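You operate a simulated robot arm through the tools that you are given. There is no shell and no other tool. Be economical: measure what you need, move in short steps, check, and stop when the job is done.

You are at the controls of a simulated robot arm. One attempt, no reset.

Task
Let the black tub down to LOW, then fill it back to FULL with cold water.
Fine: pull the green post up to let the water out and push it down at the line; swing the spout over the tub to fill, turn the cold tap off at the line and swing the spout back.
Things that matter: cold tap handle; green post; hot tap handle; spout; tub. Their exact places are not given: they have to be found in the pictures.

The check looks at the end state, three seconds after you hand in, the way a careful person would. Anything else that was tipped, shoved, dropped, spilled or broken makes it a failure.

Robot
A 7-joint arm with a two-finger parallel gripper on a trunk, on a base that drives. Base frame: it is fixed to the floor where the robot stands at the start and does not move with it; the origin is under the middle of the robot, x ahead of it, y to its left, z up; the surface under the hand at the start is at about z = 0.91. Units: m, degrees, N and s.
With the tool pointing down near the work surface it reaches from about 0.2 to 0.74 m from the robot's upright axis, wherever it stands. Its first joint turns from -166.0 to 166.0 degrees. Places, roughly: cold tap handle [0.9, -0.4, 1]; green post [0.5, 0, 0.9]; hot tap handle [0.9, -0.1, 1]; spout [0.9, -0.3, 1]. Payload 1.57 kg.
The tool frame sits at the grasp point between the pads (the TCP): z along the fingers, y along the line on which they close. The tips reach 0.03 m beyond it. Largest opening 0.11 m; finger width 0.024, thickness 0.012; the body of the gripper, 0.048 by 0.112 m, starts 0.078 m behind the TCP.
Orientation is that of the tool frame in the base frame, as a unit quaternion [w, x, y, z]. With the fingers straight down and closing along the base's y, the tool's x points along the base's -x, its y along +y and its z along -z.

Tools
- The arm moves only by the tool send_rows. Its argument "steps" is a list of rows, each a list of 7 numbers: the turn, a rotation vector about the tool's x, y, z in degrees, then the shift along the tool's x, y, z in m, then the finger opening in m, from 0 to 0.11. In form: [[wx, wy, wz, dx, dy, dz, gripper], ...]. A call has 1 to 20 rows; each row is the pose to reach, as a shift and turn from the pose commanded when the call began, along the tool's axes at that moment. Rows are played at 5 a second. More than 0.05 m and 8.6 degrees between two rows, or a gripper value outside its range, and nothing of the call is played. Where a pose cannot be reached the arm comes as near as it can. A force on the tool above 90 N (or 10 N above the force at the start of the call, whichever is more), or a blocked arm, ends the call early, and 0.2 s more pass. The fingers move at their own pace (about 0.045 m/s each) and stop on an object; they squeeze with about 30 N. The grip force told is the motor's: it shows also when the fingers shut on nothing. Time passes only in rows, and 0.2 s behind the last, so rows that repeat a pose let the fingers close. It gives the time, the measured TCP pose, the force on the tool (base axes), the opening and the grip force at its end, in the units of the frame above (readings bear some noise), with the torque about the TCP (base axes, N m) and any sound that the robot's microphone picked up.
- Cameras (640 x 400 px; columns grow to the right, rows downward): "scene" is now at [0.0199, 0.1086, 1.6055]; the picture's right is [-0.46, -0.89, 0.00], its down [-0.60, 0.31, -0.74] and it looks along [0.66, -0.34, -0.68] (base axes); focal length 264 px, centre (320, 200). "wrist" rides on the gripper at [0.07, 0.016, -0.141] in the tool frame; the picture's right is [-0.23, 0.97, 0.00], its down [-0.86, -0.20, -0.48] and it looks along [-0.47, -0.11, 0.88] (tool axes); focal length 222 px, centre (320, 200).
- capture(camera): a new picture of that camera. It takes no simulated time.
- lift_body(by): slides the trunk up (or, below 0, down) by that many m; the arm and the scene camera ride with it, the base frame stays. It gives what a move gives, with no picture.
- roll_base(legs): drives the robot by 1 to 6 legs, each [ahead, turn to the left] in m and degrees, along the robot's own axes; the way and the turn of a leg run together, so that a leg with both is an arc; at most 1.5 m and 180 degrees a leg. The arm and the cameras ride along, it lands a little off, and it stops where it bumps. It gives what a move gives.
- head_to(pan, tilt): turns the head with the scene camera to pan (to the left, within 155 degrees either way) and tilt (down, from -29 to 69), counted from straight ahead of the robot. It gives what a move gives.
- measure_at(camera, pixels): for up to 12 pixels [column, row] of the newest picture of that camera ("zoom" is the newest enlarged one), the place [x, y, z] in the base frame of the surface seen there, good to about 0.002 m, but the place of the scene camera against the robot may be out by one fixed shift of up to 0.018 m in any direction. It takes no simulated time.
- zoom(camera, box): a new picture of the part [left, top, right, bottom] of that camera's present view, enlarged. It takes no simulated time.
- finish_job(): hands the job in; it is judged then, once.

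Work in short steps. Measure before you move; look again where a grasp or a placing could have gone wrong, and mend it. You have 80 turns and 48 pictures in all, those below and enlarged ones among them. Open the gripper and draw the arm clear of the work before you hand the job in, unless the task says otherwise; then end with one line.

The tools are called after "Emit:" as name(argument=value, ...) on one line, values as JSON. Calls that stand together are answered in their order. send_rows: Moves the arm, as the interface text tells. Its arguments: {"type":"object","properties":{"steps":{"type":"array"}},"required":["steps"]} The other tools are called the same way: lift_body (by) slides the trunk up or down; roll_base (legs) drives the base; head_to (pan, tilt) turns the head that bears the scene camera; capture (camera) takes a picture; measure_at (camera, pixels) gives the place of the surface under pixels of a picture; zoom (camera, box) takes an enlarged picture of a part of a camera's view; finish_job () hands the job in.

At the start:

```text
time_s: 0.0
eef_pos: [0.4817, -0.0022, 1.2385]
orientation: [0.0, 0.0, 1.0, 0.0]
ft_force: [-0.2, 1.3, -0.5]
wrist_torque: [0.01, -0.04, 0.0]
grip_width: 0.1099
grip_force: 0.0
trunk travel left (down, up): [-0.542, 0.048]
robot x, y, heading: [0.0003, -0.0004, 0.1]
head pan, tilt: [-27.2, 42.5]
```

scene: 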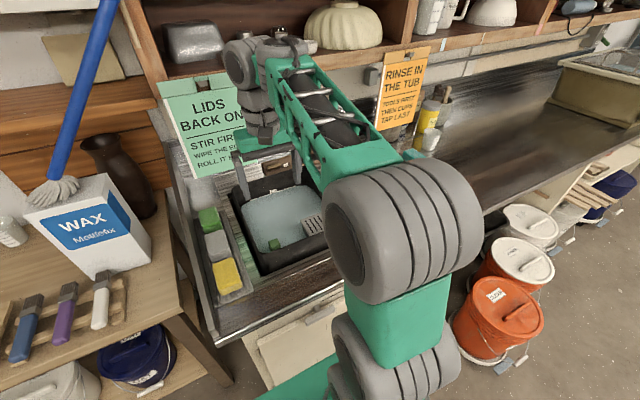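
wrist: 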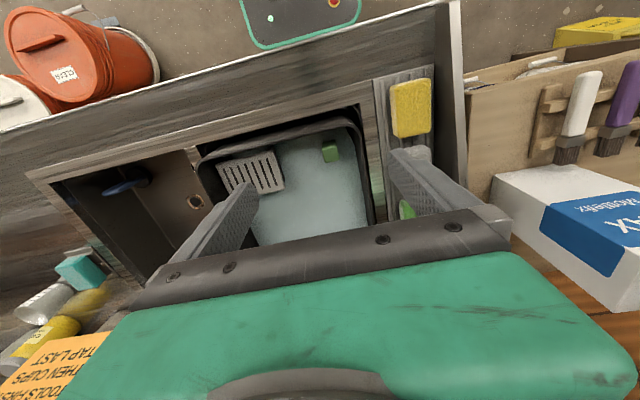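

The arm hides the taps. I start by enlarging the part around the tub in both views.

Emit:
zoom(camera="scene", box=[180, 120, 380, 280])

Emit:
zoom(camera="wrist", box=[20, 80, 420, 330])

```text
2.50 times, centred on (280, 200) of scene
```

zoom: 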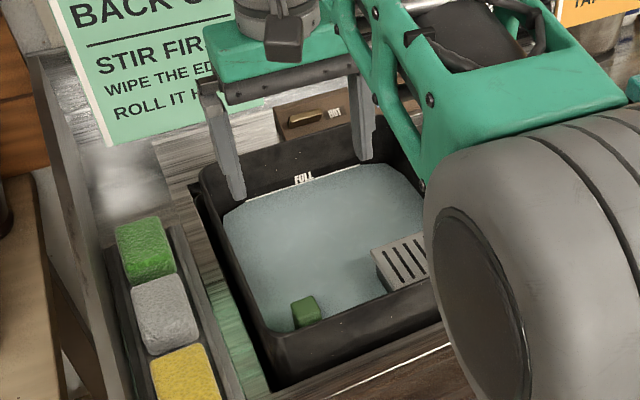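

```text
1.60 times, centred on (220, 205) of wrist
```

zoom: 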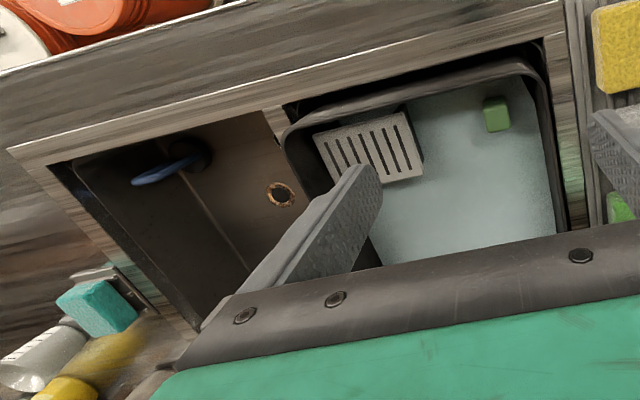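

The green post is near zoom (305,310), at the tub's front left. I'll move the hand left and back to see the taps, watching for contact.

Emit:
measure_at(camera="zoom", pixels=[[496, 112], [500, 98], [380, 150], [520, 200], [280, 195]])

Emit:
send_rows(steps=[[0, 0, 0, 0.02, 0.04, 0, 0.11], [0, 0, 0, 0.04, 0.08, 0, 0.11], [0, 0, 0, 0.06, 0.12, 0, 0.11], [0, 0, 0, 0.08, 0.16, 0, 0.11], [0, 0, 0, 0.08, 0.2, 0, 0.11], [0, 0, 0, 0.08, 0.25, 0, 0.11], [0, 0, 0, 0.08, 0.3, 0, 0.11]])

Emit:
capture(camera="scene")

```text
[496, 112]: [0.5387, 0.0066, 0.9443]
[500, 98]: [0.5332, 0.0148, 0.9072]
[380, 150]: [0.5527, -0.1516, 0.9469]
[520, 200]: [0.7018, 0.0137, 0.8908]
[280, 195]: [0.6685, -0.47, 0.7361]
```

```text
time_s: 1.6
eef_pos: [0.4055, 0.3011, 1.2379]
orientation: [0.0, 0.0, 1.0, 0.001]
ft_force: [-0.2, 0.7, 0.0]
wrist_torque: [0.02, -0.04, 0.01]
grip_width: 0.1099
grip_force: 0.0
trunk travel left (down, up): [-0.542, 0.048]
robot x, y, heading: [-0.0013, -0.0003, -0.0]
head pan, tilt: [-27.2, 42.5]
```

```text
43 pictures are left
```

scene: 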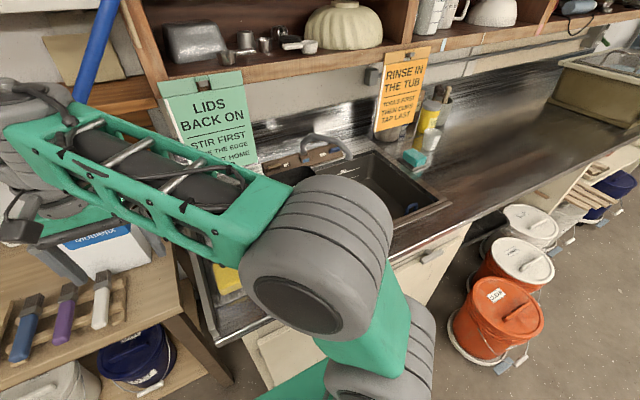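

The spout shows near (330,145). I enlarge that part.

Emit:
zoom(camera="scene", box=[256, 110, 456, 235])

```text
3.20 times, centred on (356, 172) of scene
```

zoom: 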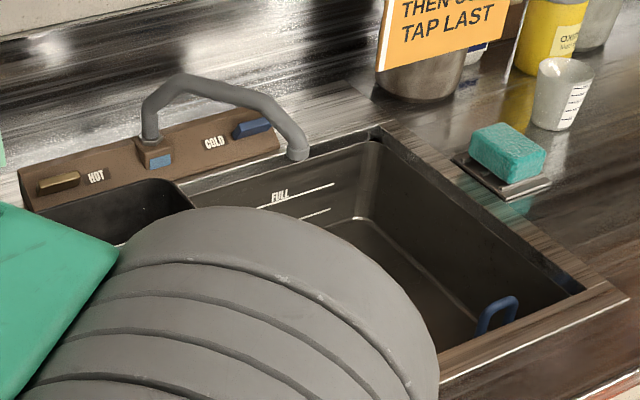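

Cold lever (blue) at zoom (252,127), hot lever at (58,183), spout base (155,150) with a blue mark, spout tip (297,150), over the right-hand basin. I measure them.

Emit:
measure_at(camera="zoom", pixels=[[240, 130], [252, 124], [268, 124], [58, 182], [75, 178], [42, 188], [152, 130], [155, 150], [160, 162], [180, 80], [235, 95], [297, 154]])

Emit:
measure_at(camera="zoom", pixels=[[225, 127], [270, 145], [140, 200], [150, 125], [290, 120], [215, 142], [150, 98], [280, 195], [130, 150], [430, 30]])

```text
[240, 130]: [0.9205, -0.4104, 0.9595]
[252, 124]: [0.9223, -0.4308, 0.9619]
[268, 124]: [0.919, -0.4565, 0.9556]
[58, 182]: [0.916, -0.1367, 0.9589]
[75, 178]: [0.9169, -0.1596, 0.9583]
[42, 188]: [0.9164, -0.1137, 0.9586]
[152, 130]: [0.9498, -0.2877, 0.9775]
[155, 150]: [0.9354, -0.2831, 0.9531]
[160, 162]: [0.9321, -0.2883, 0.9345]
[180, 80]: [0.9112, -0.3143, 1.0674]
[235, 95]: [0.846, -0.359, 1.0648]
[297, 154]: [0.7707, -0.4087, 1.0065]
```

```text
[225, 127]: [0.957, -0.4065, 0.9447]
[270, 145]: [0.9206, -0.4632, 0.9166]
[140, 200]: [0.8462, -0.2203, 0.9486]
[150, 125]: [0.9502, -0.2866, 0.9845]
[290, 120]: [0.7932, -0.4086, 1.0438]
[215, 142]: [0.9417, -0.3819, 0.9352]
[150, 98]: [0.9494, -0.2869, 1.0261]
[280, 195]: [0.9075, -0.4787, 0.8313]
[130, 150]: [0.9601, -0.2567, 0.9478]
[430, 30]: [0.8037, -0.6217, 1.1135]
```

Taps are beyond reach from here, so the base must drive. I measure the counter front, bucket and neighbouring objects for clearance.

Emit:
measure_at(camera="scene", pixels=[[462, 232], [430, 270], [240, 330], [215, 340], [455, 330], [490, 370], [500, 300], [440, 380], [255, 345], [432, 254], [205, 330], [150, 310]])

Emit:
head_to(pan=-10, tilt=66)

Emit:
capture(camera="scene")

```text
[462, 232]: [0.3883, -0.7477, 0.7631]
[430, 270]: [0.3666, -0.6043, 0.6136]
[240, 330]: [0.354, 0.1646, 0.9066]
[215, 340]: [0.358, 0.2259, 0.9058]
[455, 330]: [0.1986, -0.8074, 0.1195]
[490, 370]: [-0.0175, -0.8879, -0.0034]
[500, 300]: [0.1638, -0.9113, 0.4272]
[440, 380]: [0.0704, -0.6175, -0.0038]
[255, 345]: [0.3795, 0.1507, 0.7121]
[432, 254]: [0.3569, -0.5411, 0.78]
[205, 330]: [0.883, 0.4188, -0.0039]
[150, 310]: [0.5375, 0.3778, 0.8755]
```

```text
time_s: 2.5
eef_pos: [0.4029, 0.2995, 1.239]
orientation: [0.001, 0.0, 1.0, 0.0]
ft_force: [-0.3, 0.4, 0.5]
wrist_torque: [0.02, -0.01, 0.0]
grip_width: 0.11
grip_force: 0.2
trunk travel left (down, up): [-0.542, 0.048]
robot x, y, heading: [-0.0042, -0.0012, 0.2]
head pan, tilt: [-10.0, 66.0]
```

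```text
41 pictures are left
```

scene: 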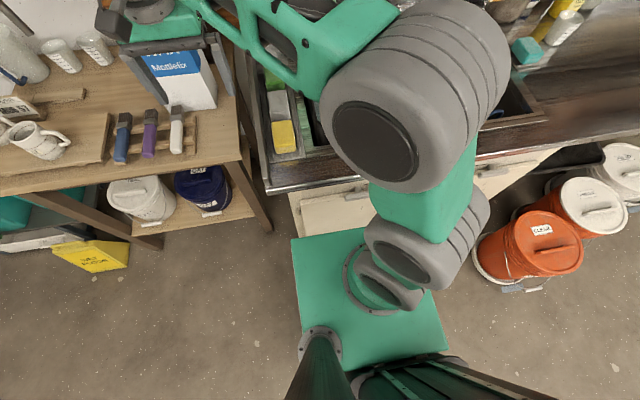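

I measure how far the base's front edge sits from the counter.

Emit:
measure_at(camera="scene", pixels=[[297, 242], [340, 236], [300, 320], [445, 345], [430, 295], [285, 195], [330, 225], [290, 228], [365, 300], [485, 275]])

```text
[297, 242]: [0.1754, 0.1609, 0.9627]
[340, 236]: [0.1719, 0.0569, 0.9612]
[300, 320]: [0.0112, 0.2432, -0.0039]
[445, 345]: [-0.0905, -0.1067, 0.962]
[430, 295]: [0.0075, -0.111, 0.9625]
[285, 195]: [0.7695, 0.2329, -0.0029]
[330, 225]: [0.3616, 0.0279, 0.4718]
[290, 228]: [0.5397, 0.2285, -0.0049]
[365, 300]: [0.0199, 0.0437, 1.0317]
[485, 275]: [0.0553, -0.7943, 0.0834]
```

Trunk plate reaches x≈0.175 and the counter front is at x≈0.354. I drive to about (0.13,-0.25), turning clear of the counter.

Emit:
roll_base(legs=[[0, -90], [0.26, 0], [0, 90]])

Emit:
roll_base(legs=[[0.13, 0]])

Emit:
head_to(pan=0, tilt=42)

Emit:
capture(camera="scene")

```text
time_s: 12.0
eef_pos: [0.3978, 0.0532, 1.2381]
orientation: [0.0, -0.011, 1.0, 0.0]
ft_force: [1.4, 0.3, -0.3]
wrist_torque: [-0.01, -0.01, 0.07]
grip_width: 0.1099
grip_force: 0.1
trunk travel left (down, up): [-0.542, 0.048]
robot x, y, heading: [-0.0005, -0.2525, 1.3]
head pan, tilt: [-10.0, 66.0]
```

```text
time_s: 13.3
eef_pos: [0.4984, 0.0525, 1.2373]
orientation: [-0.002, -0.007, 1.0, -0.001]
ft_force: [0.4, 0.7, 0.1]
wrist_torque: [-0.01, 0.06, 0.02]
grip_width: 0.1099
grip_force: 0.1
trunk travel left (down, up): [-0.542, 0.048]
robot x, y, heading: [0.0969, -0.2492, 0.4]
head pan, tilt: [-10.0, 66.0]
stopped in leg 1: the robot was blocked; the commanded pose is now the measured one
```

```text
time_s: 14.2
eef_pos: [0.4977, 0.0521, 1.2379]
orientation: [-0.001, -0.006, 1.0, -0.001]
ft_force: [-0.1, 1.5, 0.3]
wrist_torque: [-0.07, 0.01, 0.02]
grip_width: 0.1097
grip_force: 0.1
trunk travel left (down, up): [-0.542, 0.048]
robot x, y, heading: [0.0998, -0.2549, 0.5]
head pan, tilt: [0.0, 42.0]
```

```text
40 pictures are left
```

scene: 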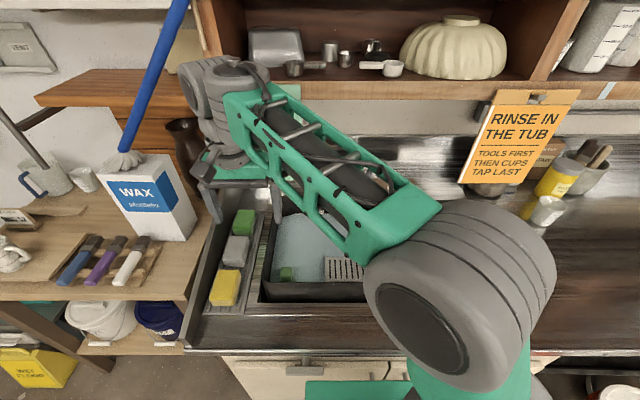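

Base stopped at x≈0.10 against the counter, fine. I bring the hand nearer the green post and look with the wrist camera.

Emit:
send_rows(steps=[[0, 0, 0, 0, -0.02, 0.02, 0.11], [0, 0, 0, 0, -0.04, 0.05, 0.11], [0, 0, 0, 0, -0.045, 0.08, 0.11]])

Emit:
capture(camera="wrist")

```text
time_s: 15.0
eef_pos: [0.4975, 0.0076, 1.1556]
orientation: [-0.001, -0.008, 1.0, -0.001]
ft_force: [-0.9, 0.2, -1.1]
wrist_torque: [0.0, 0.01, 0.03]
grip_width: 0.1101
grip_force: 0.1
trunk travel left (down, up): [-0.542, 0.048]
robot x, y, heading: [0.0967, -0.2522, 0.5]
head pan, tilt: [0.0, 42.0]
```

```text
39 pictures are left
```

wrist: 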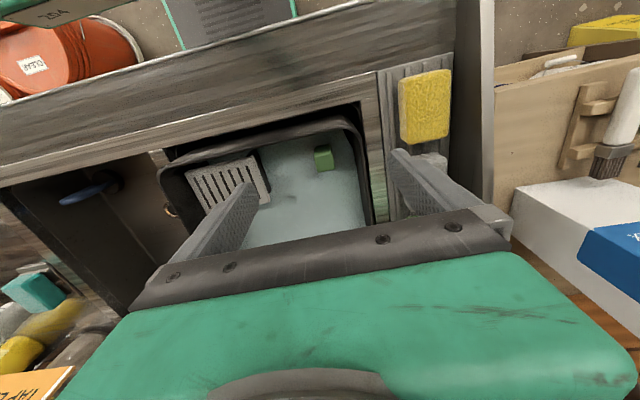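

The post is at wrist (323,157). I enlarge it and measure.

Emit:
zoom(camera="wrist", box=[150, 90, 400, 246])

```text
2.56 times, centred on (275, 168) of wrist
```

zoom: 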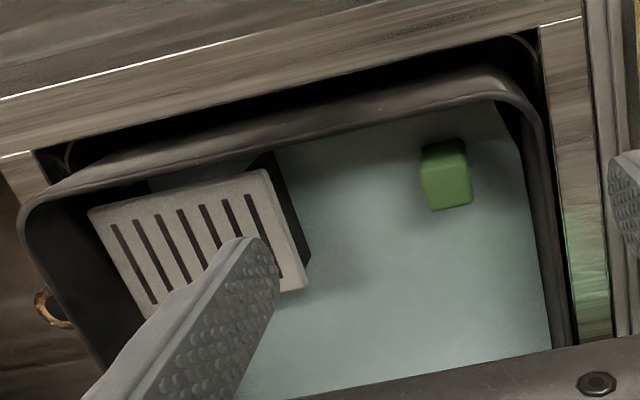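

Emit:
measure_at(camera="zoom", pixels=[[445, 180], [428, 175], [465, 172], [440, 146], [432, 205], [470, 200], [470, 95], [545, 200], [500, 300], [520, 130], [420, 100], [300, 120]])

Emit:
measure_at(camera="scene", pixels=[[285, 271], [285, 278], [300, 225], [310, 290], [345, 268], [350, 300]])

```text
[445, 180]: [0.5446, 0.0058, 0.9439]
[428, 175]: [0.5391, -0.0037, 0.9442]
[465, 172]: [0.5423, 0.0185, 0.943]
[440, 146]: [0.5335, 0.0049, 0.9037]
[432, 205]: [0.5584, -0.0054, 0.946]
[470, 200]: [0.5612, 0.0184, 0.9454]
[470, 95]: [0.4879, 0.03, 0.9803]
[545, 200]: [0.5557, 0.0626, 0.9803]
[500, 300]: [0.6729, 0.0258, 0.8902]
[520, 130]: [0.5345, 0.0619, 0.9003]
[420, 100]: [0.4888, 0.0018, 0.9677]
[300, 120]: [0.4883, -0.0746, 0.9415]
```

```text
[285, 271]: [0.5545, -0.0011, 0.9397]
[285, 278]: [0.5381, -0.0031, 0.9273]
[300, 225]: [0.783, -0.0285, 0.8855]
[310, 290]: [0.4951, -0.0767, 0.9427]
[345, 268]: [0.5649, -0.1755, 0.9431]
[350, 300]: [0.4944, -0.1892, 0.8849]
```

The post is a block about 0.026 m wide centred at (0.549, 0.007), top z≈0.945, with the tub rim at z≈0.98. I narrow the fingers to 0.06 and come down over it.

Emit:
send_rows(steps=[[0, 0, 0, -0.025, 0, 0, 0.06], [0, 0, 0, -0.0515, -0.001, 0.02, 0.06], [0, 0, 0, -0.0515, -0.001, 0.06, 0.06], [0, 0, 0, -0.0515, -0.001, 0.1, 0.06], [0, 0, 0, -0.0515, -0.001, 0.13, 0.06], [0, 0, 0, -0.0515, -0.001, 0.15, 0.06]])

Emit:
capture(camera="wrist")

```text
time_s: 16.4
eef_pos: [0.5504, 0.0068, 1.0047]
orientation: [-0.002, -0.007, 1.0, 0.0]
ft_force: [-0.1, 0.2, -1.2]
wrist_torque: [-0.01, -0.01, 0.01]
grip_width: 0.0599
grip_force: 0.1
trunk travel left (down, up): [-0.542, 0.048]
robot x, y, heading: [0.0972, -0.2512, 0.4]
head pan, tilt: [0.0, 42.0]
```

```text
37 pictures are left
```

wrist: 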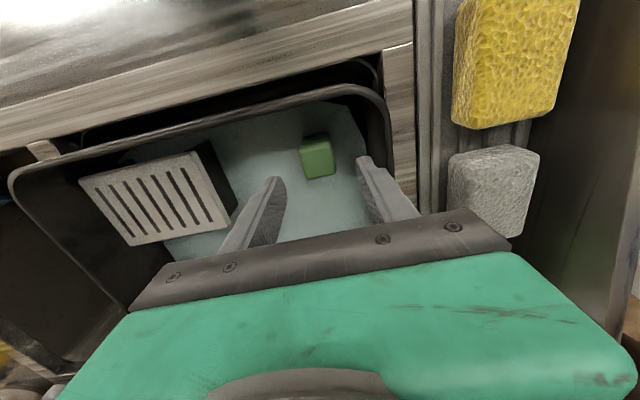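

The post (317,158) lies between the fingers' line of approach. Down 0.07 and close.

Emit:
send_rows(steps=[[0, 0, 0, 0.001, 0, 0.035, 0.06], [0, 0, 0, 0.001, 0, 0.071, 0.06], [0, 0, 0, 0.001, 0, 0.071, 0.015], [0, 0, 0, 0.001, 0, 0.071, 0.015], [0, 0, 0, 0.001, 0, 0.071, 0.015]])

Emit:
zoom(camera="scene", box=[160, 140, 420, 310])

```text
time_s: 17.6
eef_pos: [0.5476, 0.0061, 0.9372]
orientation: [-0.001, -0.007, 1.0, -0.002]
ft_force: [0.7, -14.6, 1.7]
wrist_torque: [0.01, -0.07, -0.22]
grip_width: 0.0317
grip_force: 24.7
trunk travel left (down, up): [-0.542, 0.048]
robot x, y, heading: [0.0949, -0.2499, 0.4]
head pan, tilt: [0.0, 42.0]
```

```text
2.35 times, centred on (290, 225) of scene
```

zoom: 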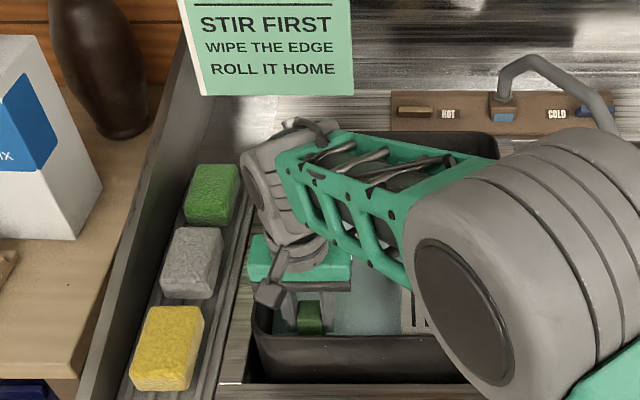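

Gripped (0.0317 wide), with a little side load; the FULL line on the back wall is behind the arm. I ease sideways 2 mm and draw the post up 0.03.

Emit:
send_rows(steps=[[0, 0, 0, 0, -0.003, 0, 0.015], [0, 0, 0, 0, -0.003, -0.015, 0.015], [0, 0, 0, 0, -0.003, -0.03, 0.015]])

Emit:
capture(camera="wrist")

```text
time_s: 18.4
eef_pos: [0.5489, 0.0052, 0.9668]
orientation: [0.0, -0.01, 1.0, -0.001]
ft_force: [-1.9, 12.0, -0.5]
wrist_torque: [0.31, 0.3, -0.25]
grip_width: 0.0319
grip_force: 30.6
trunk travel left (down, up): [-0.542, 0.048]
robot x, y, heading: [0.0963, -0.255, 0.7]
head pan, tilt: [0.0, 42.0]
```

```text
35 pictures are left
```

wrist: 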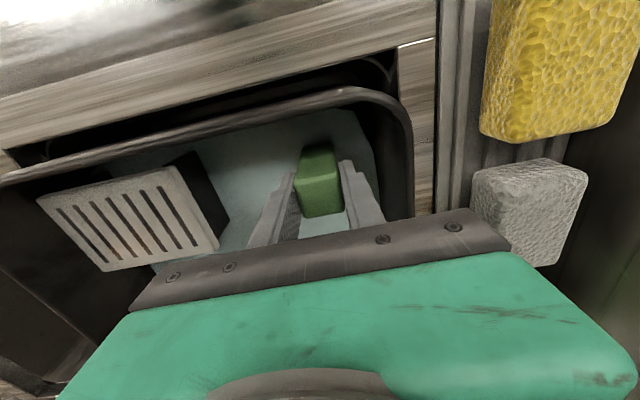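

The post has come up. I measure the water level now at (245,175) and others.

Emit:
measure_at(camera="wrist", pixels=[[245, 175], [250, 200], [355, 130], [280, 160], [320, 180], [385, 190]])

Emit:
send_rows(steps=[[0, 0, 0, 0, 0.001, -0.005, 0.015], [0, 0, 0, 0, 0.001, -0.005, 0.015], [0, 0, 0, 0, 0.001, -0.005, 0.015], [0, 0, 0, 0, 0.001, -0.005, 0.015], [0, 0, 0, 0, 0.001, -0.005, 0.015]])

Emit:
capture(camera="wrist")

Emit:
measure_at(camera="wrist", pixels=[[245, 175], [250, 200], [355, 130], [280, 160], [320, 180], [385, 190]])

```text
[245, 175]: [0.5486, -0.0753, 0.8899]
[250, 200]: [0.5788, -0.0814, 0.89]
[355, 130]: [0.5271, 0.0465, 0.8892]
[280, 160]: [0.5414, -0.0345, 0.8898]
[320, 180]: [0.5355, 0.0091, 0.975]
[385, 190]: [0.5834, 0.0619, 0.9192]
```

```text
time_s: 19.6
eef_pos: [0.548, 0.0047, 0.9701]
orientation: [-0.003, -0.008, 1.0, -0.003]
ft_force: [-0.4, 11.0, 0.3]
wrist_torque: [0.31, 0.04, -0.44]
grip_width: 0.0318
grip_force: 29.8
trunk travel left (down, up): [-0.542, 0.048]
robot x, y, heading: [0.0939, -0.2473, 0.5]
head pan, tilt: [0.0, 42.0]
```

```text
34 pictures are left
```

wrist: 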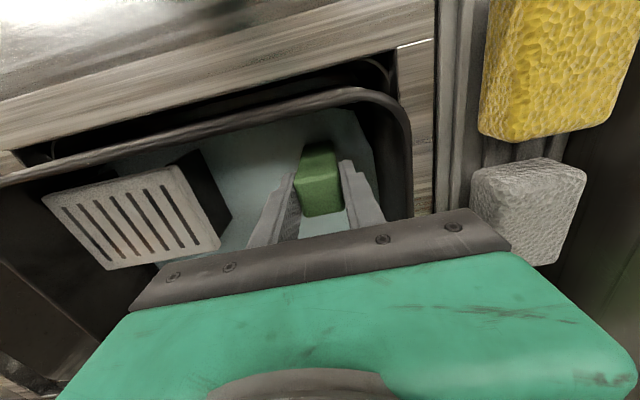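

```text
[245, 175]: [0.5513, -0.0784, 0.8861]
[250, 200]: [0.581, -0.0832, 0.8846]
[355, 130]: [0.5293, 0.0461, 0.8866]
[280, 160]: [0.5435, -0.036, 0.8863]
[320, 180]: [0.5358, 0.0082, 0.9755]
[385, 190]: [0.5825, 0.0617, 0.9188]
```

Level is falling about 3 mm/s (0.890→0.886). I release the post in its up position and swing the hand right to uncover the back wall with its marks.

Emit:
send_rows(steps=[[0, 0, 0, 0, 0, 0, 0.06], [0, 0, 0, 0, 0, -0.04, 0.06], [0, 0, 0, 0, 0, -0.088, 0.06], [0, 0, 0, 0.02, -0.02, -0.128, 0.06], [0, 0, 0, 0.03, -0.06, -0.15, 0.06], [0, 0, 0, 0.03, -0.109, -0.15, 0.06], [0, 0, 0, 0.03, -0.158, -0.15, 0.06], [0, 0, 0, 0.03, -0.207, -0.15, 0.06], [0, 0, 0, 0.03, -0.256, -0.15, 0.06], [0, 0, 0, 0.03, -0.305, -0.15, 0.06], [0, 0, 0, 0.03, -0.354, -0.15, 0.06]])

Emit:
zoom(camera="scene", box=[220, 150, 440, 310])

```text
time_s: 22.0
eef_pos: [0.5252, -0.3505, 1.122]
orientation: [-0.001, -0.008, 1.0, -0.001]
ft_force: [-1.0, -1.1, 0.3]
wrist_torque: [0.02, 0.04, 0.02]
grip_width: 0.0597
grip_force: 0.0
trunk travel left (down, up): [-0.542, 0.048]
robot x, y, heading: [0.0987, -0.2485, 0.8]
head pan, tilt: [0.0, 42.0]
```

```text
2.50 times, centred on (330, 230) of scene
```

zoom: 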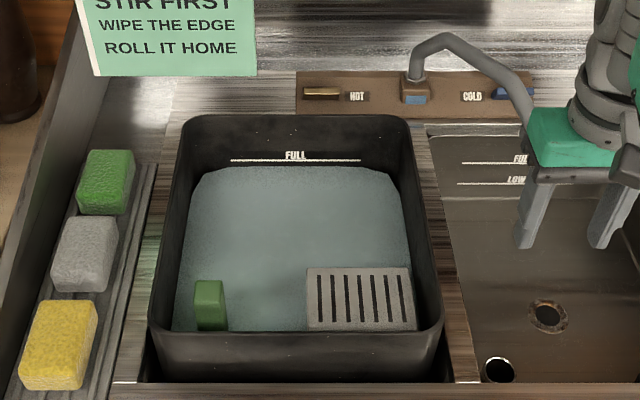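

Clear view: the FULL line at zoom (295,160), water below it, post up at (209,305). I measure these; the right basin shows the FULL–LOW spacing (490,163)/(490,184).

Emit:
measure_at(camera="zoom", pixels=[[330, 160], [260, 160], [295, 165], [295, 200], [295, 230], [490, 163], [490, 184], [209, 290], [209, 310], [520, 90], [415, 98], [320, 91]])

```text
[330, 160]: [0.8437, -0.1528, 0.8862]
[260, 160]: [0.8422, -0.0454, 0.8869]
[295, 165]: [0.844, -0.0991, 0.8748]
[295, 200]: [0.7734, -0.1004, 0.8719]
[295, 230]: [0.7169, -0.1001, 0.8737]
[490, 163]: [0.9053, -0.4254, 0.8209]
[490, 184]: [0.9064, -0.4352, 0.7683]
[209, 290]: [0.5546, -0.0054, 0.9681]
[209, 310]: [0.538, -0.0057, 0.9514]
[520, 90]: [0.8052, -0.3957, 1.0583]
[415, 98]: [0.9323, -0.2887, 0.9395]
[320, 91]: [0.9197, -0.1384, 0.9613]
```

FULL is at z≈0.887 (scene), water is 0.873. No LOW yet; the other basin suggests about 0.05 below. I wait 3 s and look again.

Emit:
send_rows(steps=[[0, 0, 0, 0, 0, 0, 0.06], [0, 0, 0, 0, 0, 0, 0.06], [0, 0, 0, 0, 0, 0, 0.06], [0, 0, 0, 0, 0, 0, 0.06], [0, 0, 0, 0, 0, 0, 0.06], [0, 0, 0, 0, 0, 0, 0.06], [0, 0, 0, 0, 0, 0, 0.06], [0, 0, 0, 0, 0, 0, 0.06], [0, 0, 0, 0, 0, 0, 0.06], [0, 0, 0, 0, 0, 0, 0.06], [0, 0, 0, 0, 0, 0, 0.06], [0, 0, 0, 0, 0, 0, 0.06], [0, 0, 0, 0, 0, 0, 0.06], [0, 0, 0, 0, 0, 0, 0.06]])

Emit:
zoom(camera="scene", box=[270, 190, 390, 260])

Emit:
measure_at(camera="zoom", pixels=[[250, 250], [300, 250], [350, 250], [200, 300]])

```text
time_s: 25.0
eef_pos: [0.5245, -0.3494, 1.1234]
orientation: [0.0, -0.007, 1.0, -0.001]
ft_force: [0.3, -0.3, 0.2]
wrist_torque: [0.0, -0.03, -0.01]
grip_width: 0.06
grip_force: 0.1
trunk travel left (down, up): [-0.542, 0.048]
robot x, y, heading: [0.0992, -0.255, 0.3]
head pan, tilt: [0.0, 42.0]
```

```text
5.33 times, centred on (330, 225) of scene
```

zoom: 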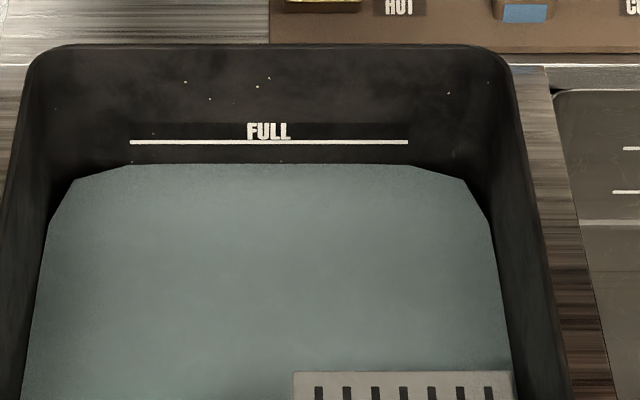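

```text
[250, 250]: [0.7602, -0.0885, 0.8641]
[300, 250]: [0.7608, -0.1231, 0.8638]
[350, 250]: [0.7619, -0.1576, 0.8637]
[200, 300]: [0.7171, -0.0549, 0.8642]
```

Level 0.864 (3 mm/s). Wait another 2.6 s.

Emit:
send_rows(steps=[[0, 0, 0, 0, 0, 0, 0.06], [0, 0, 0, 0, 0, 0, 0.06], [0, 0, 0, 0, 0, 0, 0.06], [0, 0, 0, 0, 0, 0, 0.06], [0, 0, 0, 0, 0, 0, 0.06], [0, 0, 0, 0, 0, 0, 0.06], [0, 0, 0, 0, 0, 0, 0.06], [0, 0, 0, 0, 0, 0, 0.06], [0, 0, 0, 0, 0, 0, 0.06], [0, 0, 0, 0, 0, 0, 0.06], [0, 0, 0, 0, 0, 0, 0.06], [0, 0, 0, 0, 0, 0, 0.06]])

Emit:
zoom(camera="scene", box=[270, 190, 390, 260])

Emit:
measure_at(camera="zoom", pixels=[[250, 250], [300, 250], [350, 250], [200, 300]])

```text
time_s: 27.6
eef_pos: [0.5247, -0.3494, 1.1231]
orientation: [0.0, -0.007, 1.0, -0.001]
ft_force: [-0.7, 0.4, -0.2]
wrist_torque: [0.02, -0.01, -0.01]
grip_width: 0.0597
grip_force: 0.1
trunk travel left (down, up): [-0.542, 0.048]
robot x, y, heading: [0.0964, -0.2493, 0.9]
head pan, tilt: [0.0, 42.0]
```

```text
5.33 times, centred on (330, 225) of scene
```

zoom: 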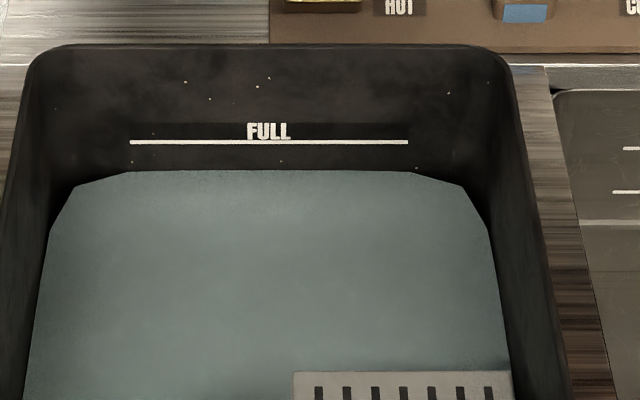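

```text
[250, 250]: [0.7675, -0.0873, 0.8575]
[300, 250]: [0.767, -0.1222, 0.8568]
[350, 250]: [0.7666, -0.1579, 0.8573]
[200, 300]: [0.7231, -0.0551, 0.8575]
```

Level 0.857, text on the marks is about 18 mm tall above its line, so LOW lettering will show early. Wait 3.2 s.

Emit:
send_rows(steps=[[0, 0, 0, 0, 0, 0, 0.06], [0, 0, 0, 0, 0, 0, 0.06], [0, 0, 0, 0, 0, 0, 0.06], [0, 0, 0, 0, 0, 0, 0.06], [0, 0, 0, 0, 0, 0, 0.06], [0, 0, 0, 0, 0, 0, 0.06], [0, 0, 0, 0, 0, 0, 0.06], [0, 0, 0, 0, 0, 0, 0.06], [0, 0, 0, 0, 0, 0, 0.06], [0, 0, 0, 0, 0, 0, 0.06], [0, 0, 0, 0, 0, 0, 0.06], [0, 0, 0, 0, 0, 0, 0.06], [0, 0, 0, 0, 0, 0, 0.06], [0, 0, 0, 0, 0, 0, 0.06], [0, 0, 0, 0, 0, 0, 0.06]])

Emit:
zoom(camera="scene", box=[270, 190, 390, 260])

Emit:
measure_at(camera="zoom", pixels=[[250, 250], [300, 250], [350, 250], [200, 300]])

```text
time_s: 30.8
eef_pos: [0.5246, -0.3498, 1.1233]
orientation: [0.0, -0.007, 1.0, -0.001]
ft_force: [0.4, -0.2, 0.0]
wrist_torque: [0.01, 0.02, 0.03]
grip_width: 0.0601
grip_force: 0.1
trunk travel left (down, up): [-0.542, 0.048]
robot x, y, heading: [0.0979, -0.2497, 0.4]
head pan, tilt: [0.0, 42.0]
```

```text
5.33 times, centred on (330, 225) of scene
```

zoom: 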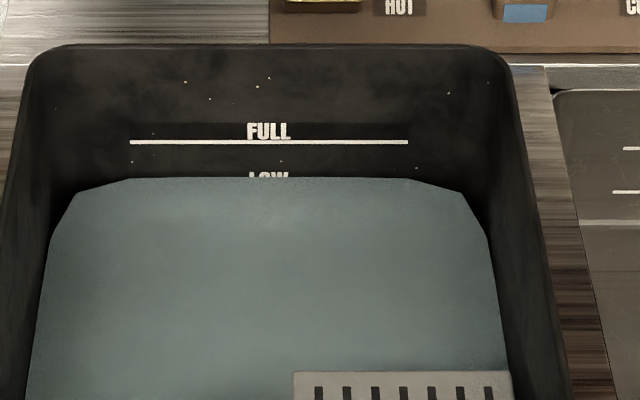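

```text
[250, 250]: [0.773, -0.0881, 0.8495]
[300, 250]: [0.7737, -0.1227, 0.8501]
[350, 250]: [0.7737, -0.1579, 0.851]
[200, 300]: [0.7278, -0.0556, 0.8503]
```

LOW lettering has just appeared at (268,175); FULL text-to-line offset puts the LOW line at row ≈191, z≈0.838 (scene), about 5 s from now. I go back over the post and grip it.

Emit:
send_rows(steps=[[0, 0, 0, 0, 0.049, 0, 0.06], [0, 0, 0, 0, 0.098, 0, 0.06], [0, 0, 0, 0, 0.147, 0, 0.06], [0, 0, 0, 0, 0.196, 0, 0.06], [0, 0, 0, 0, 0.245, 0, 0.06], [0, 0, 0, 0, 0.294, 0, 0.06], [0, 0, 0, -0.015, 0.334, 0.01, 0.06], [0, 0, 0, -0.0285, 0.355, 0.04, 0.06], [0, 0, 0, -0.0285, 0.355, 0.085, 0.06], [0, 0, 0, -0.0285, 0.355, 0.125, 0.06], [0, 0, 0, -0.0285, 0.355, 0.15, 0.06]])

Emit:
capture(camera="wrist")

Emit:
measure_at(camera="wrist", pixels=[[245, 175], [355, 130], [280, 160], [320, 180], [310, 160]])

```text
time_s: 33.2
eef_pos: [0.5485, 0.0059, 0.9704]
orientation: [-0.001, -0.008, 1.0, -0.002]
ft_force: [-0.2, -0.1, 0.0]
wrist_torque: [0.01, 0.02, 0.04]
grip_width: 0.0599
grip_force: 0.0
trunk travel left (down, up): [-0.542, 0.048]
robot x, y, heading: [0.0965, -0.2511, 0.7]
head pan, tilt: [0.0, 42.0]
```

```text
29 pictures are left
```

wrist: 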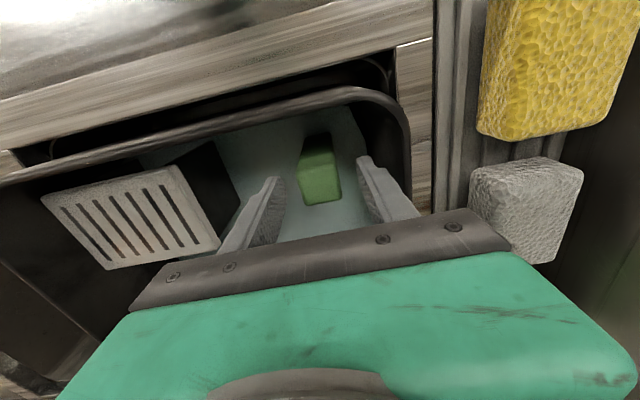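

```text
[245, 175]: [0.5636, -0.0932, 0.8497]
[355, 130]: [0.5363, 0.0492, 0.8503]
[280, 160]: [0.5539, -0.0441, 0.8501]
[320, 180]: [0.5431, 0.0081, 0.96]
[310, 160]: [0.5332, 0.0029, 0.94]
```

Level 0.850 (wrist), target about 0.841. The post has settled slightly. I lower 12 mm, grip it and wait 2 s.

Emit:
send_rows(steps=[[0, 0, 0, 0, 0, 0.012, 0.06], [0, 0, 0, 0, 0, 0.012, 0.015], [0, 0, 0, 0, 0, 0.012, 0.015], [0, 0, 0, 0, 0, 0.012, 0.015], [0, 0, 0, 0, 0, 0.012, 0.015], [0, 0, 0, 0, 0, 0.012, 0.015], [0, 0, 0, 0, 0, 0.012, 0.015], [0, 0, 0, 0, 0, 0.012, 0.015], [0, 0, 0, 0, 0, 0.012, 0.015], [0, 0, 0, 0, 0, 0.012, 0.015]])

Emit:
capture(camera="wrist")

Emit:
measure_at(camera="wrist", pixels=[[245, 175], [355, 130], [280, 160], [265, 175], [320, 190], [315, 200]])

```text
time_s: 35.4
eef_pos: [0.5472, 0.005, 0.9581]
orientation: [-0.002, -0.006, 1.0, 0.0]
ft_force: [-0.9, -5.4, -0.1]
wrist_torque: [0.02, 0.14, -0.21]
grip_width: 0.0316
grip_force: 29.3
trunk travel left (down, up): [-0.542, 0.048]
robot x, y, heading: [0.0968, -0.2512, 0.8]
head pan, tilt: [0.0, 42.0]
```

```text
28 pictures are left
```

wrist: 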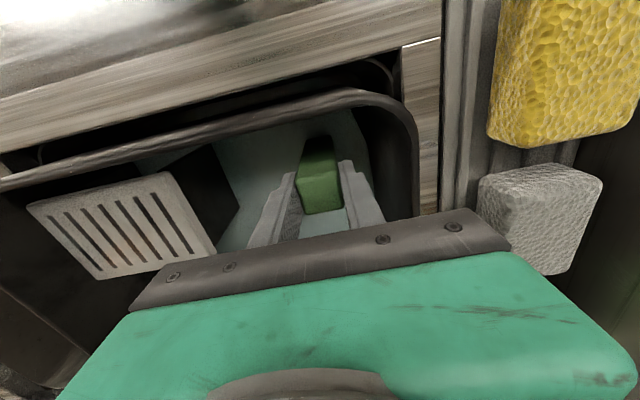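

```text
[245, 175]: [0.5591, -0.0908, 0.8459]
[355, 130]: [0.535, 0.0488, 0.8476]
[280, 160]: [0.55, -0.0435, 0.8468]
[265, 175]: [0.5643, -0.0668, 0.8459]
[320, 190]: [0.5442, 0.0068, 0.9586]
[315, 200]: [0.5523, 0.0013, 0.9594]
```

Level 0.8465. Hold 2.2 s more, then push the gripped post down to its seat (top back to about 0.945).

Emit:
send_rows(steps=[[0, 0, 0, 0, 0, 0, 0.015], [0, 0, 0, 0, 0, 0, 0.015], [0, 0, 0, 0, 0, 0, 0.015], [0, 0, 0, 0, 0, 0, 0.015], [0, 0, 0, 0, 0, 0, 0.015], [0, 0, 0, 0, 0, 0, 0.015], [0, 0, 0, 0, 0, 0, 0.015], [0, 0, 0, 0, 0, 0, 0.015], [0, 0, 0, 0, 0, 0, 0.015], [0, 0, 0, 0, 0, 0, 0.015], [0, 0, 0, 0, 0, 0, 0.015], [0, 0, 0, 0, 0, 0.01, 0.015], [0, 0, 0, 0, 0, 0.019, 0.015], [0, 0, 0, 0, 0, 0.022, 0.015]])

Emit:
capture(camera="wrist")

Emit:
measure_at(camera="wrist", pixels=[[245, 175], [355, 130], [280, 160], [265, 175], [320, 190], [315, 200]])

```text
time_s: 38.4
eef_pos: [0.547, 0.0051, 0.9406]
orientation: [0.002, -0.005, 1.0, 0.001]
ft_force: [-1.0, -12.0, 27.6]
wrist_torque: [-0.44, 0.04, -0.48]
grip_width: 0.0322
grip_force: 29.5
trunk travel left (down, up): [-0.542, 0.048]
robot x, y, heading: [0.0995, -0.2495, 0.5]
head pan, tilt: [0.0, 42.0]
```

```text
27 pictures are left
```

wrist: 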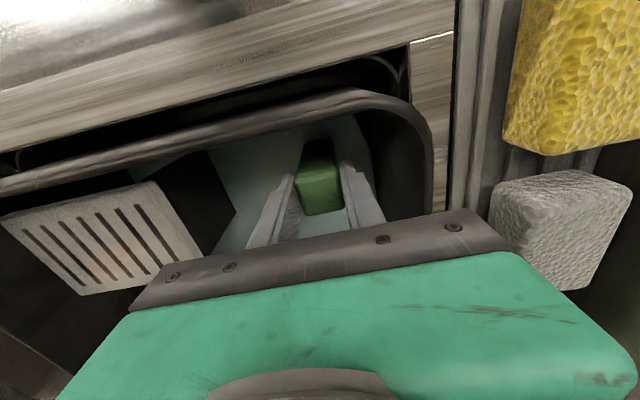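

```text
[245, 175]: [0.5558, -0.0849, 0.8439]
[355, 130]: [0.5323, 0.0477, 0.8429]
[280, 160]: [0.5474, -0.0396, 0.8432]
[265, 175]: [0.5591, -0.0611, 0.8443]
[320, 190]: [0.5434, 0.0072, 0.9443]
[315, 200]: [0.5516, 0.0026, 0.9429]
```

Seated (27 N up, post top 0.944), level 0.8435. I release and swing right to compare with the LOW line.

Emit:
send_rows(steps=[[0, 0, 0, 0, 0, 0, 0.06], [0, 0, 0, 0, 0, 0, 0.06], [0, 0, 0, 0, 0, -0.04, 0.06], [0, 0, 0, 0, 0, -0.088, 0.06], [0, 0, 0, 0.01, 0, -0.136, 0.06], [0, 0, 0, 0.03, -0.03, -0.17, 0.06], [0, 0, 0, 0.03, -0.079, -0.18, 0.06], [0, 0, 0, 0.03, -0.128, -0.18, 0.06], [0, 0, 0, 0.03, -0.177, -0.18, 0.06], [0, 0, 0, 0.03, -0.226, -0.18, 0.06], [0, 0, 0, 0.03, -0.275, -0.18, 0.06], [0, 0, 0, 0.03, -0.324, -0.18, 0.06], [0, 0, 0, 0.03, -0.355, -0.18, 0.06]])

Emit:
zoom(camera="scene", box=[270, 190, 390, 260])

Emit:
measure_at(camera="zoom", pixels=[[250, 250], [300, 250], [350, 250], [200, 300], [268, 188], [200, 142], [380, 142], [220, 190]])

```text
time_s: 41.2
eef_pos: [0.5216, -0.3489, 1.1177]
orientation: [-0.002, -0.008, 1.0, -0.001]
ft_force: [0.0, -0.1, -0.3]
wrist_torque: [0.0, -0.02, 0.04]
grip_width: 0.0599
grip_force: 0.1
trunk travel left (down, up): [-0.542, 0.048]
robot x, y, heading: [0.0957, -0.2529, 0.6]
head pan, tilt: [0.0, 42.0]
```

```text
5.33 times, centred on (330, 225) of scene
```

zoom: 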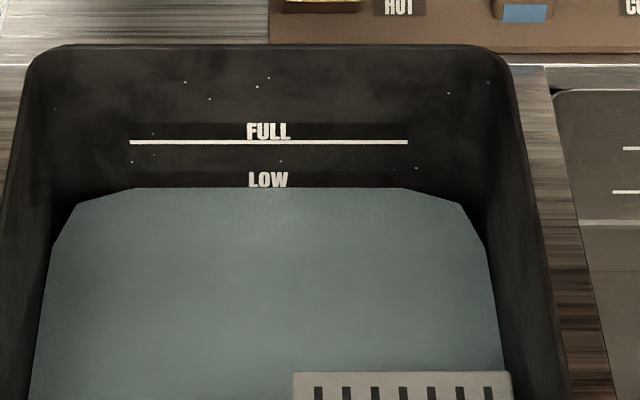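

```text
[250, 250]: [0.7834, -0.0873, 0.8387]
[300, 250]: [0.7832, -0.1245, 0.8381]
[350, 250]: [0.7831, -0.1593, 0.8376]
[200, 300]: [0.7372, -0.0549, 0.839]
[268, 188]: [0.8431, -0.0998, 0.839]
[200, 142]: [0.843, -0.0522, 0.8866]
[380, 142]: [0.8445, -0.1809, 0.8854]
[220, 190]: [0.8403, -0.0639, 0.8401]
```

Water edge is at row 187.5; the LOW line should be at ≈191, so about 2-3 mm remain. I regrip the post, lift it briefly (about 1 s) and seat it again.

Emit:
send_rows(steps=[[0, 0, 0, 0, 0.049, 0, 0.06], [0, 0, 0, 0, 0.098, 0, 0.06], [0, 0, 0, 0, 0.147, 0, 0.06], [0, 0, 0, 0, 0.196, 0, 0.06], [0, 0, 0, 0, 0.245, 0, 0.06], [0, 0, 0, 0, 0.294, 0, 0.06], [0, 0, 0, -0.01, 0.334, 0.01, 0.06], [0, 0, 0, -0.027, 0.355, 0.04, 0.06], [0, 0, 0, -0.027, 0.355, 0.088, 0.06], [0, 0, 0, -0.027, 0.355, 0.136, 0.06], [0, 0, 0, -0.027, 0.355, 0.178, 0.06], [0, 0, 0, -0.027, 0.355, 0.178, 0.015], [0, 0, 0, -0.027, 0.355, 0.178, 0.015], [0, 0, 0, -0.027, 0.355, 0.178, 0.015], [0, 0, 0, -0.027, 0.355, 0.158, 0.015], [0, 0, 0, -0.027, 0.355, 0.156, 0.015], [0, 0, 0, -0.027, 0.355, 0.156, 0.015], [0, 0, 0, -0.027, 0.355, 0.156, 0.015], [0, 0, 0, -0.027, 0.355, 0.168, 0.015], [0, 0, 0, -0.027, 0.355, 0.181, 0.015]])

Emit:
send_rows(steps=[[0, 0, 0, 0, 0, 0.002, 0.015], [0, 0, 0, 0, 0, 0.002, 0.06], [0, 0, 0, 0, 0, 0.0, 0.06], [0, 0, 0, 0, 0, -0.04, 0.06], [0, 0, 0, 0, 0, -0.088, 0.06], [0, 0, 0, 0.01, 0, -0.136, 0.06], [0, 0, 0, 0.03, -0.03, -0.17, 0.06], [0, 0, 0, 0.03, -0.079, -0.18, 0.06], [0, 0, 0, 0.03, -0.128, -0.18, 0.06], [0, 0, 0, 0.03, -0.177, -0.18, 0.06], [0, 0, 0, 0.03, -0.226, -0.18, 0.06], [0, 0, 0, 0.03, -0.275, -0.18, 0.06], [0, 0, 0, 0.03, -0.324, -0.18, 0.06], [0, 0, 0, 0.03, -0.355, -0.18, 0.06]])

Emit:
zoom(camera="scene", box=[270, 190, 390, 260])

Emit:
measure_at(camera="zoom", pixels=[[250, 250], [300, 250], [350, 250], [200, 300], [268, 188], [200, 142], [380, 142], [220, 190]])

```text
time_s: 45.4
eef_pos: [0.5445, 0.0059, 0.937]
orientation: [0.001, -0.008, 1.0, 0.0]
ft_force: [6.5, -5.7, 10.5]
wrist_torque: [-0.15, 0.45, -0.42]
grip_width: 0.0317
grip_force: 30.0
trunk travel left (down, up): [-0.542, 0.048]
robot x, y, heading: [0.098, -0.2528, 0.4]
head pan, tilt: [0.0, 42.0]
```

```text
time_s: 48.4
eef_pos: [0.5211, -0.3496, 1.1163]
orientation: [-0.002, -0.008, 1.0, -0.002]
ft_force: [-0.7, 0.5, -0.1]
wrist_torque: [0.0, -0.01, 0.01]
grip_width: 0.0598
grip_force: 0.2
trunk travel left (down, up): [-0.542, 0.048]
robot x, y, heading: [0.1008, -0.2546, 0.5]
head pan, tilt: [0.0, 42.0]
```

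```text
5.33 times, centred on (330, 225) of scene
```

zoom: 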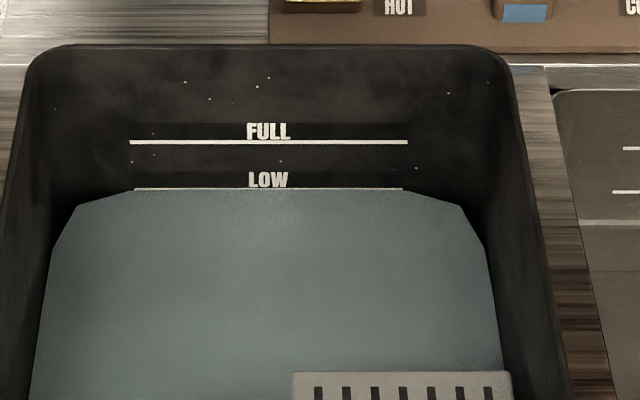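

```text
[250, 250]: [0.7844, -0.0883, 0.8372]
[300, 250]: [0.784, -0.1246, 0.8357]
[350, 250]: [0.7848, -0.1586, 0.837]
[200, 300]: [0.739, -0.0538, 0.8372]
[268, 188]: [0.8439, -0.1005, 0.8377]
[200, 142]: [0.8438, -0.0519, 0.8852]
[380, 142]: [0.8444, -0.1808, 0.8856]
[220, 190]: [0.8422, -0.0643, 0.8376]
```

Water now sits right on the LOW line (line showing at row 189 across the wall). Next the spout; I look at it, the sign and the right tub rim.

Emit:
zoom(camera="scene", box=[330, 80, 590, 243])

```text
2.45 times, centred on (460, 162) of scene
```

zoom: 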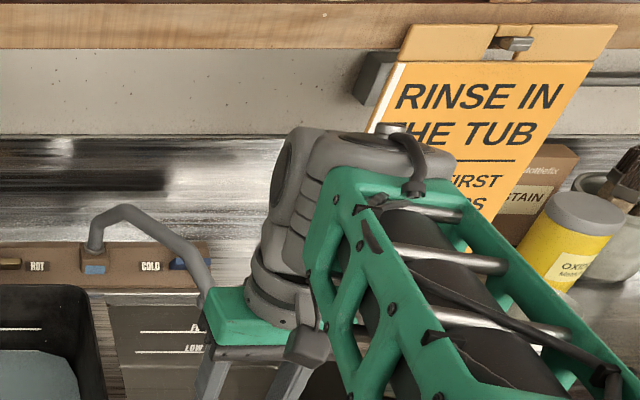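

Emit:
measure_at(camera="zoom", pixels=[[385, 110], [400, 75], [470, 225], [375, 75], [205, 275], [190, 240], [165, 222], [125, 215], [92, 240], [175, 263], [200, 268], [90, 340]])

```text
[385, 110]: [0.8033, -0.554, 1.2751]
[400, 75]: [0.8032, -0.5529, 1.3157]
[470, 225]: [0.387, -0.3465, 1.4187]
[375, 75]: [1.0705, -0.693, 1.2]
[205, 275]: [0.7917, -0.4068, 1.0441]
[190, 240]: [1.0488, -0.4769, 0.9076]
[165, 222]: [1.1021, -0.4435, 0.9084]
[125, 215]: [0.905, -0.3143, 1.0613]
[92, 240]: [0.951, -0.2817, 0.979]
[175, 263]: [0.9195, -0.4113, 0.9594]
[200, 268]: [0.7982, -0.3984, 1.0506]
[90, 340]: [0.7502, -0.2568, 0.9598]
```

Sign edge is at y≈-0.55; spout tip at (0.77..0.79,-0.41). I close the fingers and move above the point just right of the spout tip, at (0.803,-0.437), staying above the spout.

Emit:
send_rows(steps=[[0, 0, 0, -0.02, -0.04, -0.005, 0], [0, 0, 0, -0.05, -0.075, -0.012, 0], [0, 0, 0, -0.095, -0.09, -0.012, 0], [0, 0, 0, -0.14, -0.0915, -0.012, 0], [0, 0, 0, -0.185, -0.0915, -0.012, 0], [0, 0, 0, -0.23, -0.0915, -0.012, 0], [0, 0, 0, -0.265, -0.0915, -0.012, 0], [0, 0, 0, -0.2806, -0.0915, -0.012, 0]])

Emit:
zoom(camera="scene", box=[330, 80, 590, 243])

```text
time_s: 50.2
eef_pos: [0.7774, -0.436, 1.1271]
orientation: [0.0, -0.007, 1.0, -0.001]
ft_force: [-0.1, 0.2, -0.9]
wrist_torque: [0.0, 0.0, 0.0]
grip_width: 0.0001
grip_force: 21.0
out of reach, approached as far as the arm can: row 7, 8
trunk travel left (down, up): [-0.542, 0.048]
robot x, y, heading: [0.0964, -0.2525, 0.4]
head pan, tilt: [0.0, 42.0]
```

```text
2.45 times, centred on (460, 162) of scene
```

zoom: 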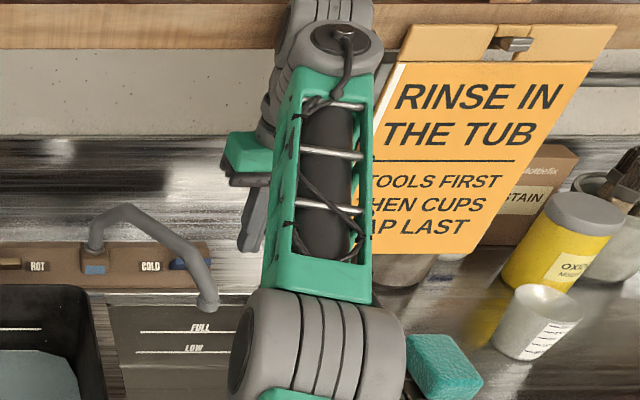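

Reach stops at x=0.777 there, which is still beside the spout tip. I descend to z≈1.03 with closed fingers next to the tip, then check.

Emit:
send_rows(steps=[[0, 0, 0, 0, 0, 0.035, 0], [0, 0, 0, 0, 0, 0.07, 0], [0, 0, 0, 0, 0, 0.097, 0]])

Emit:
capture(camera="wrist")

```text
time_s: 51.0
eef_pos: [0.7772, -0.4345, 1.0286]
orientation: [-0.002, -0.007, 1.0, 0.0]
ft_force: [-0.4, -0.4, 0.0]
wrist_torque: [0.0, -0.03, -0.02]
grip_width: 0.0002
grip_force: 21.3
trunk travel left (down, up): [-0.542, 0.048]
robot x, y, heading: [0.0989, -0.2513, 0.6]
head pan, tilt: [0.0, 42.0]
```

```text
22 pictures are left
```

wrist: 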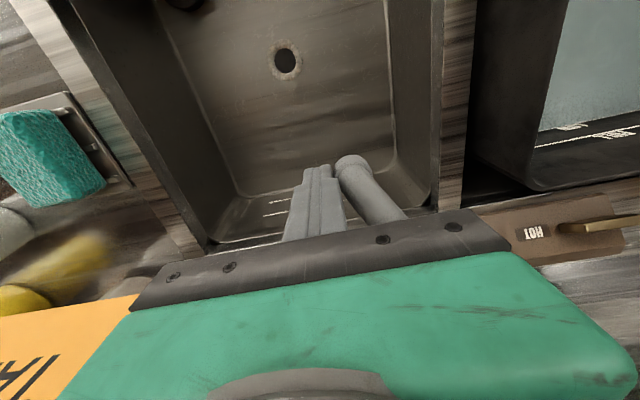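

The fingers stand right next to the spout tip (350,165). I sweep left along the arc in slow steps.

Emit:
send_rows(steps=[[0, 0, 0, 0.003, 0.013, 0, 0], [0, 0, 0, 0.005, 0.026, 0, 0], [0, 0, 0, 0.008, 0.043, 0, 0], [0, 0, 0, 0.01, 0.0605, 0, 0], [0, 0, 0, 0.018, 0.085, 0, 0], [0, 0, 0, 0.027, 0.111, 0, 0], [0, 0, 0, 0.029, 0.138, 0, 0], [0, 0, 0, 0.03, 0.165, 0, 0], [0, 0, 0, 0.026, 0.192, 0, 0], [0, 0, 0, 0.02, 0.218, 0, 0], [0, 0, 0, 0.01, 0.243, 0, 0], [0, 0, 0, -0.002, 0.267, 0, 0]])

Emit:
capture(camera="wrist")

```text
time_s: 53.6
eef_pos: [0.7743, -0.1671, 1.0285]
orientation: [-0.002, -0.008, 1.0, -0.001]
ft_force: [0.7, 0.4, -0.4]
wrist_torque: [0.01, 0.02, 0.01]
grip_width: 0.0003
grip_force: 20.8
trunk travel left (down, up): [-0.542, 0.048]
robot x, y, heading: [0.0987, -0.251, 0.4]
head pan, tilt: [0.0, 42.0]
```

```text
21 pictures are left
```

wrist: 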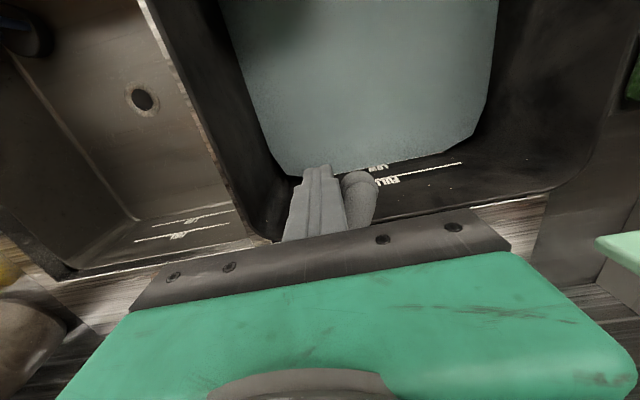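

The spout tip now hangs over the tub at (358,180). I back off to the right and up, then look at the cold lever closely.

Emit:
send_rows(steps=[[0, 0, 0, 0.01, -0.03, 0, 0], [0, 0, 0, 0.04, -0.05, -0.02, 0], [0, 0, 0, 0.08, -0.06, -0.045, 0], [0, 0, 0, 0.12, -0.08, -0.07, 0], [0, 0, 0, 0.16, -0.1, -0.09, 0], [0, 0, 0, 0.2, -0.1, -0.11, 0]])

Emit:
zoom(camera="scene", box=[320, 145, 440, 220])

```text
refused: row 4 steps farther than a row can; nothing moved
```

```text
5.33 times, centred on (380, 182) of scene
```

zoom: 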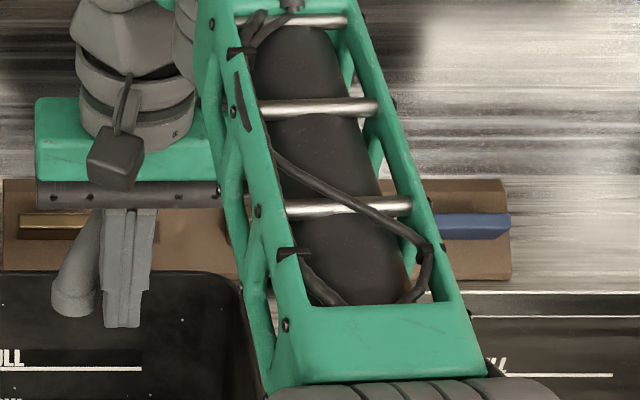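

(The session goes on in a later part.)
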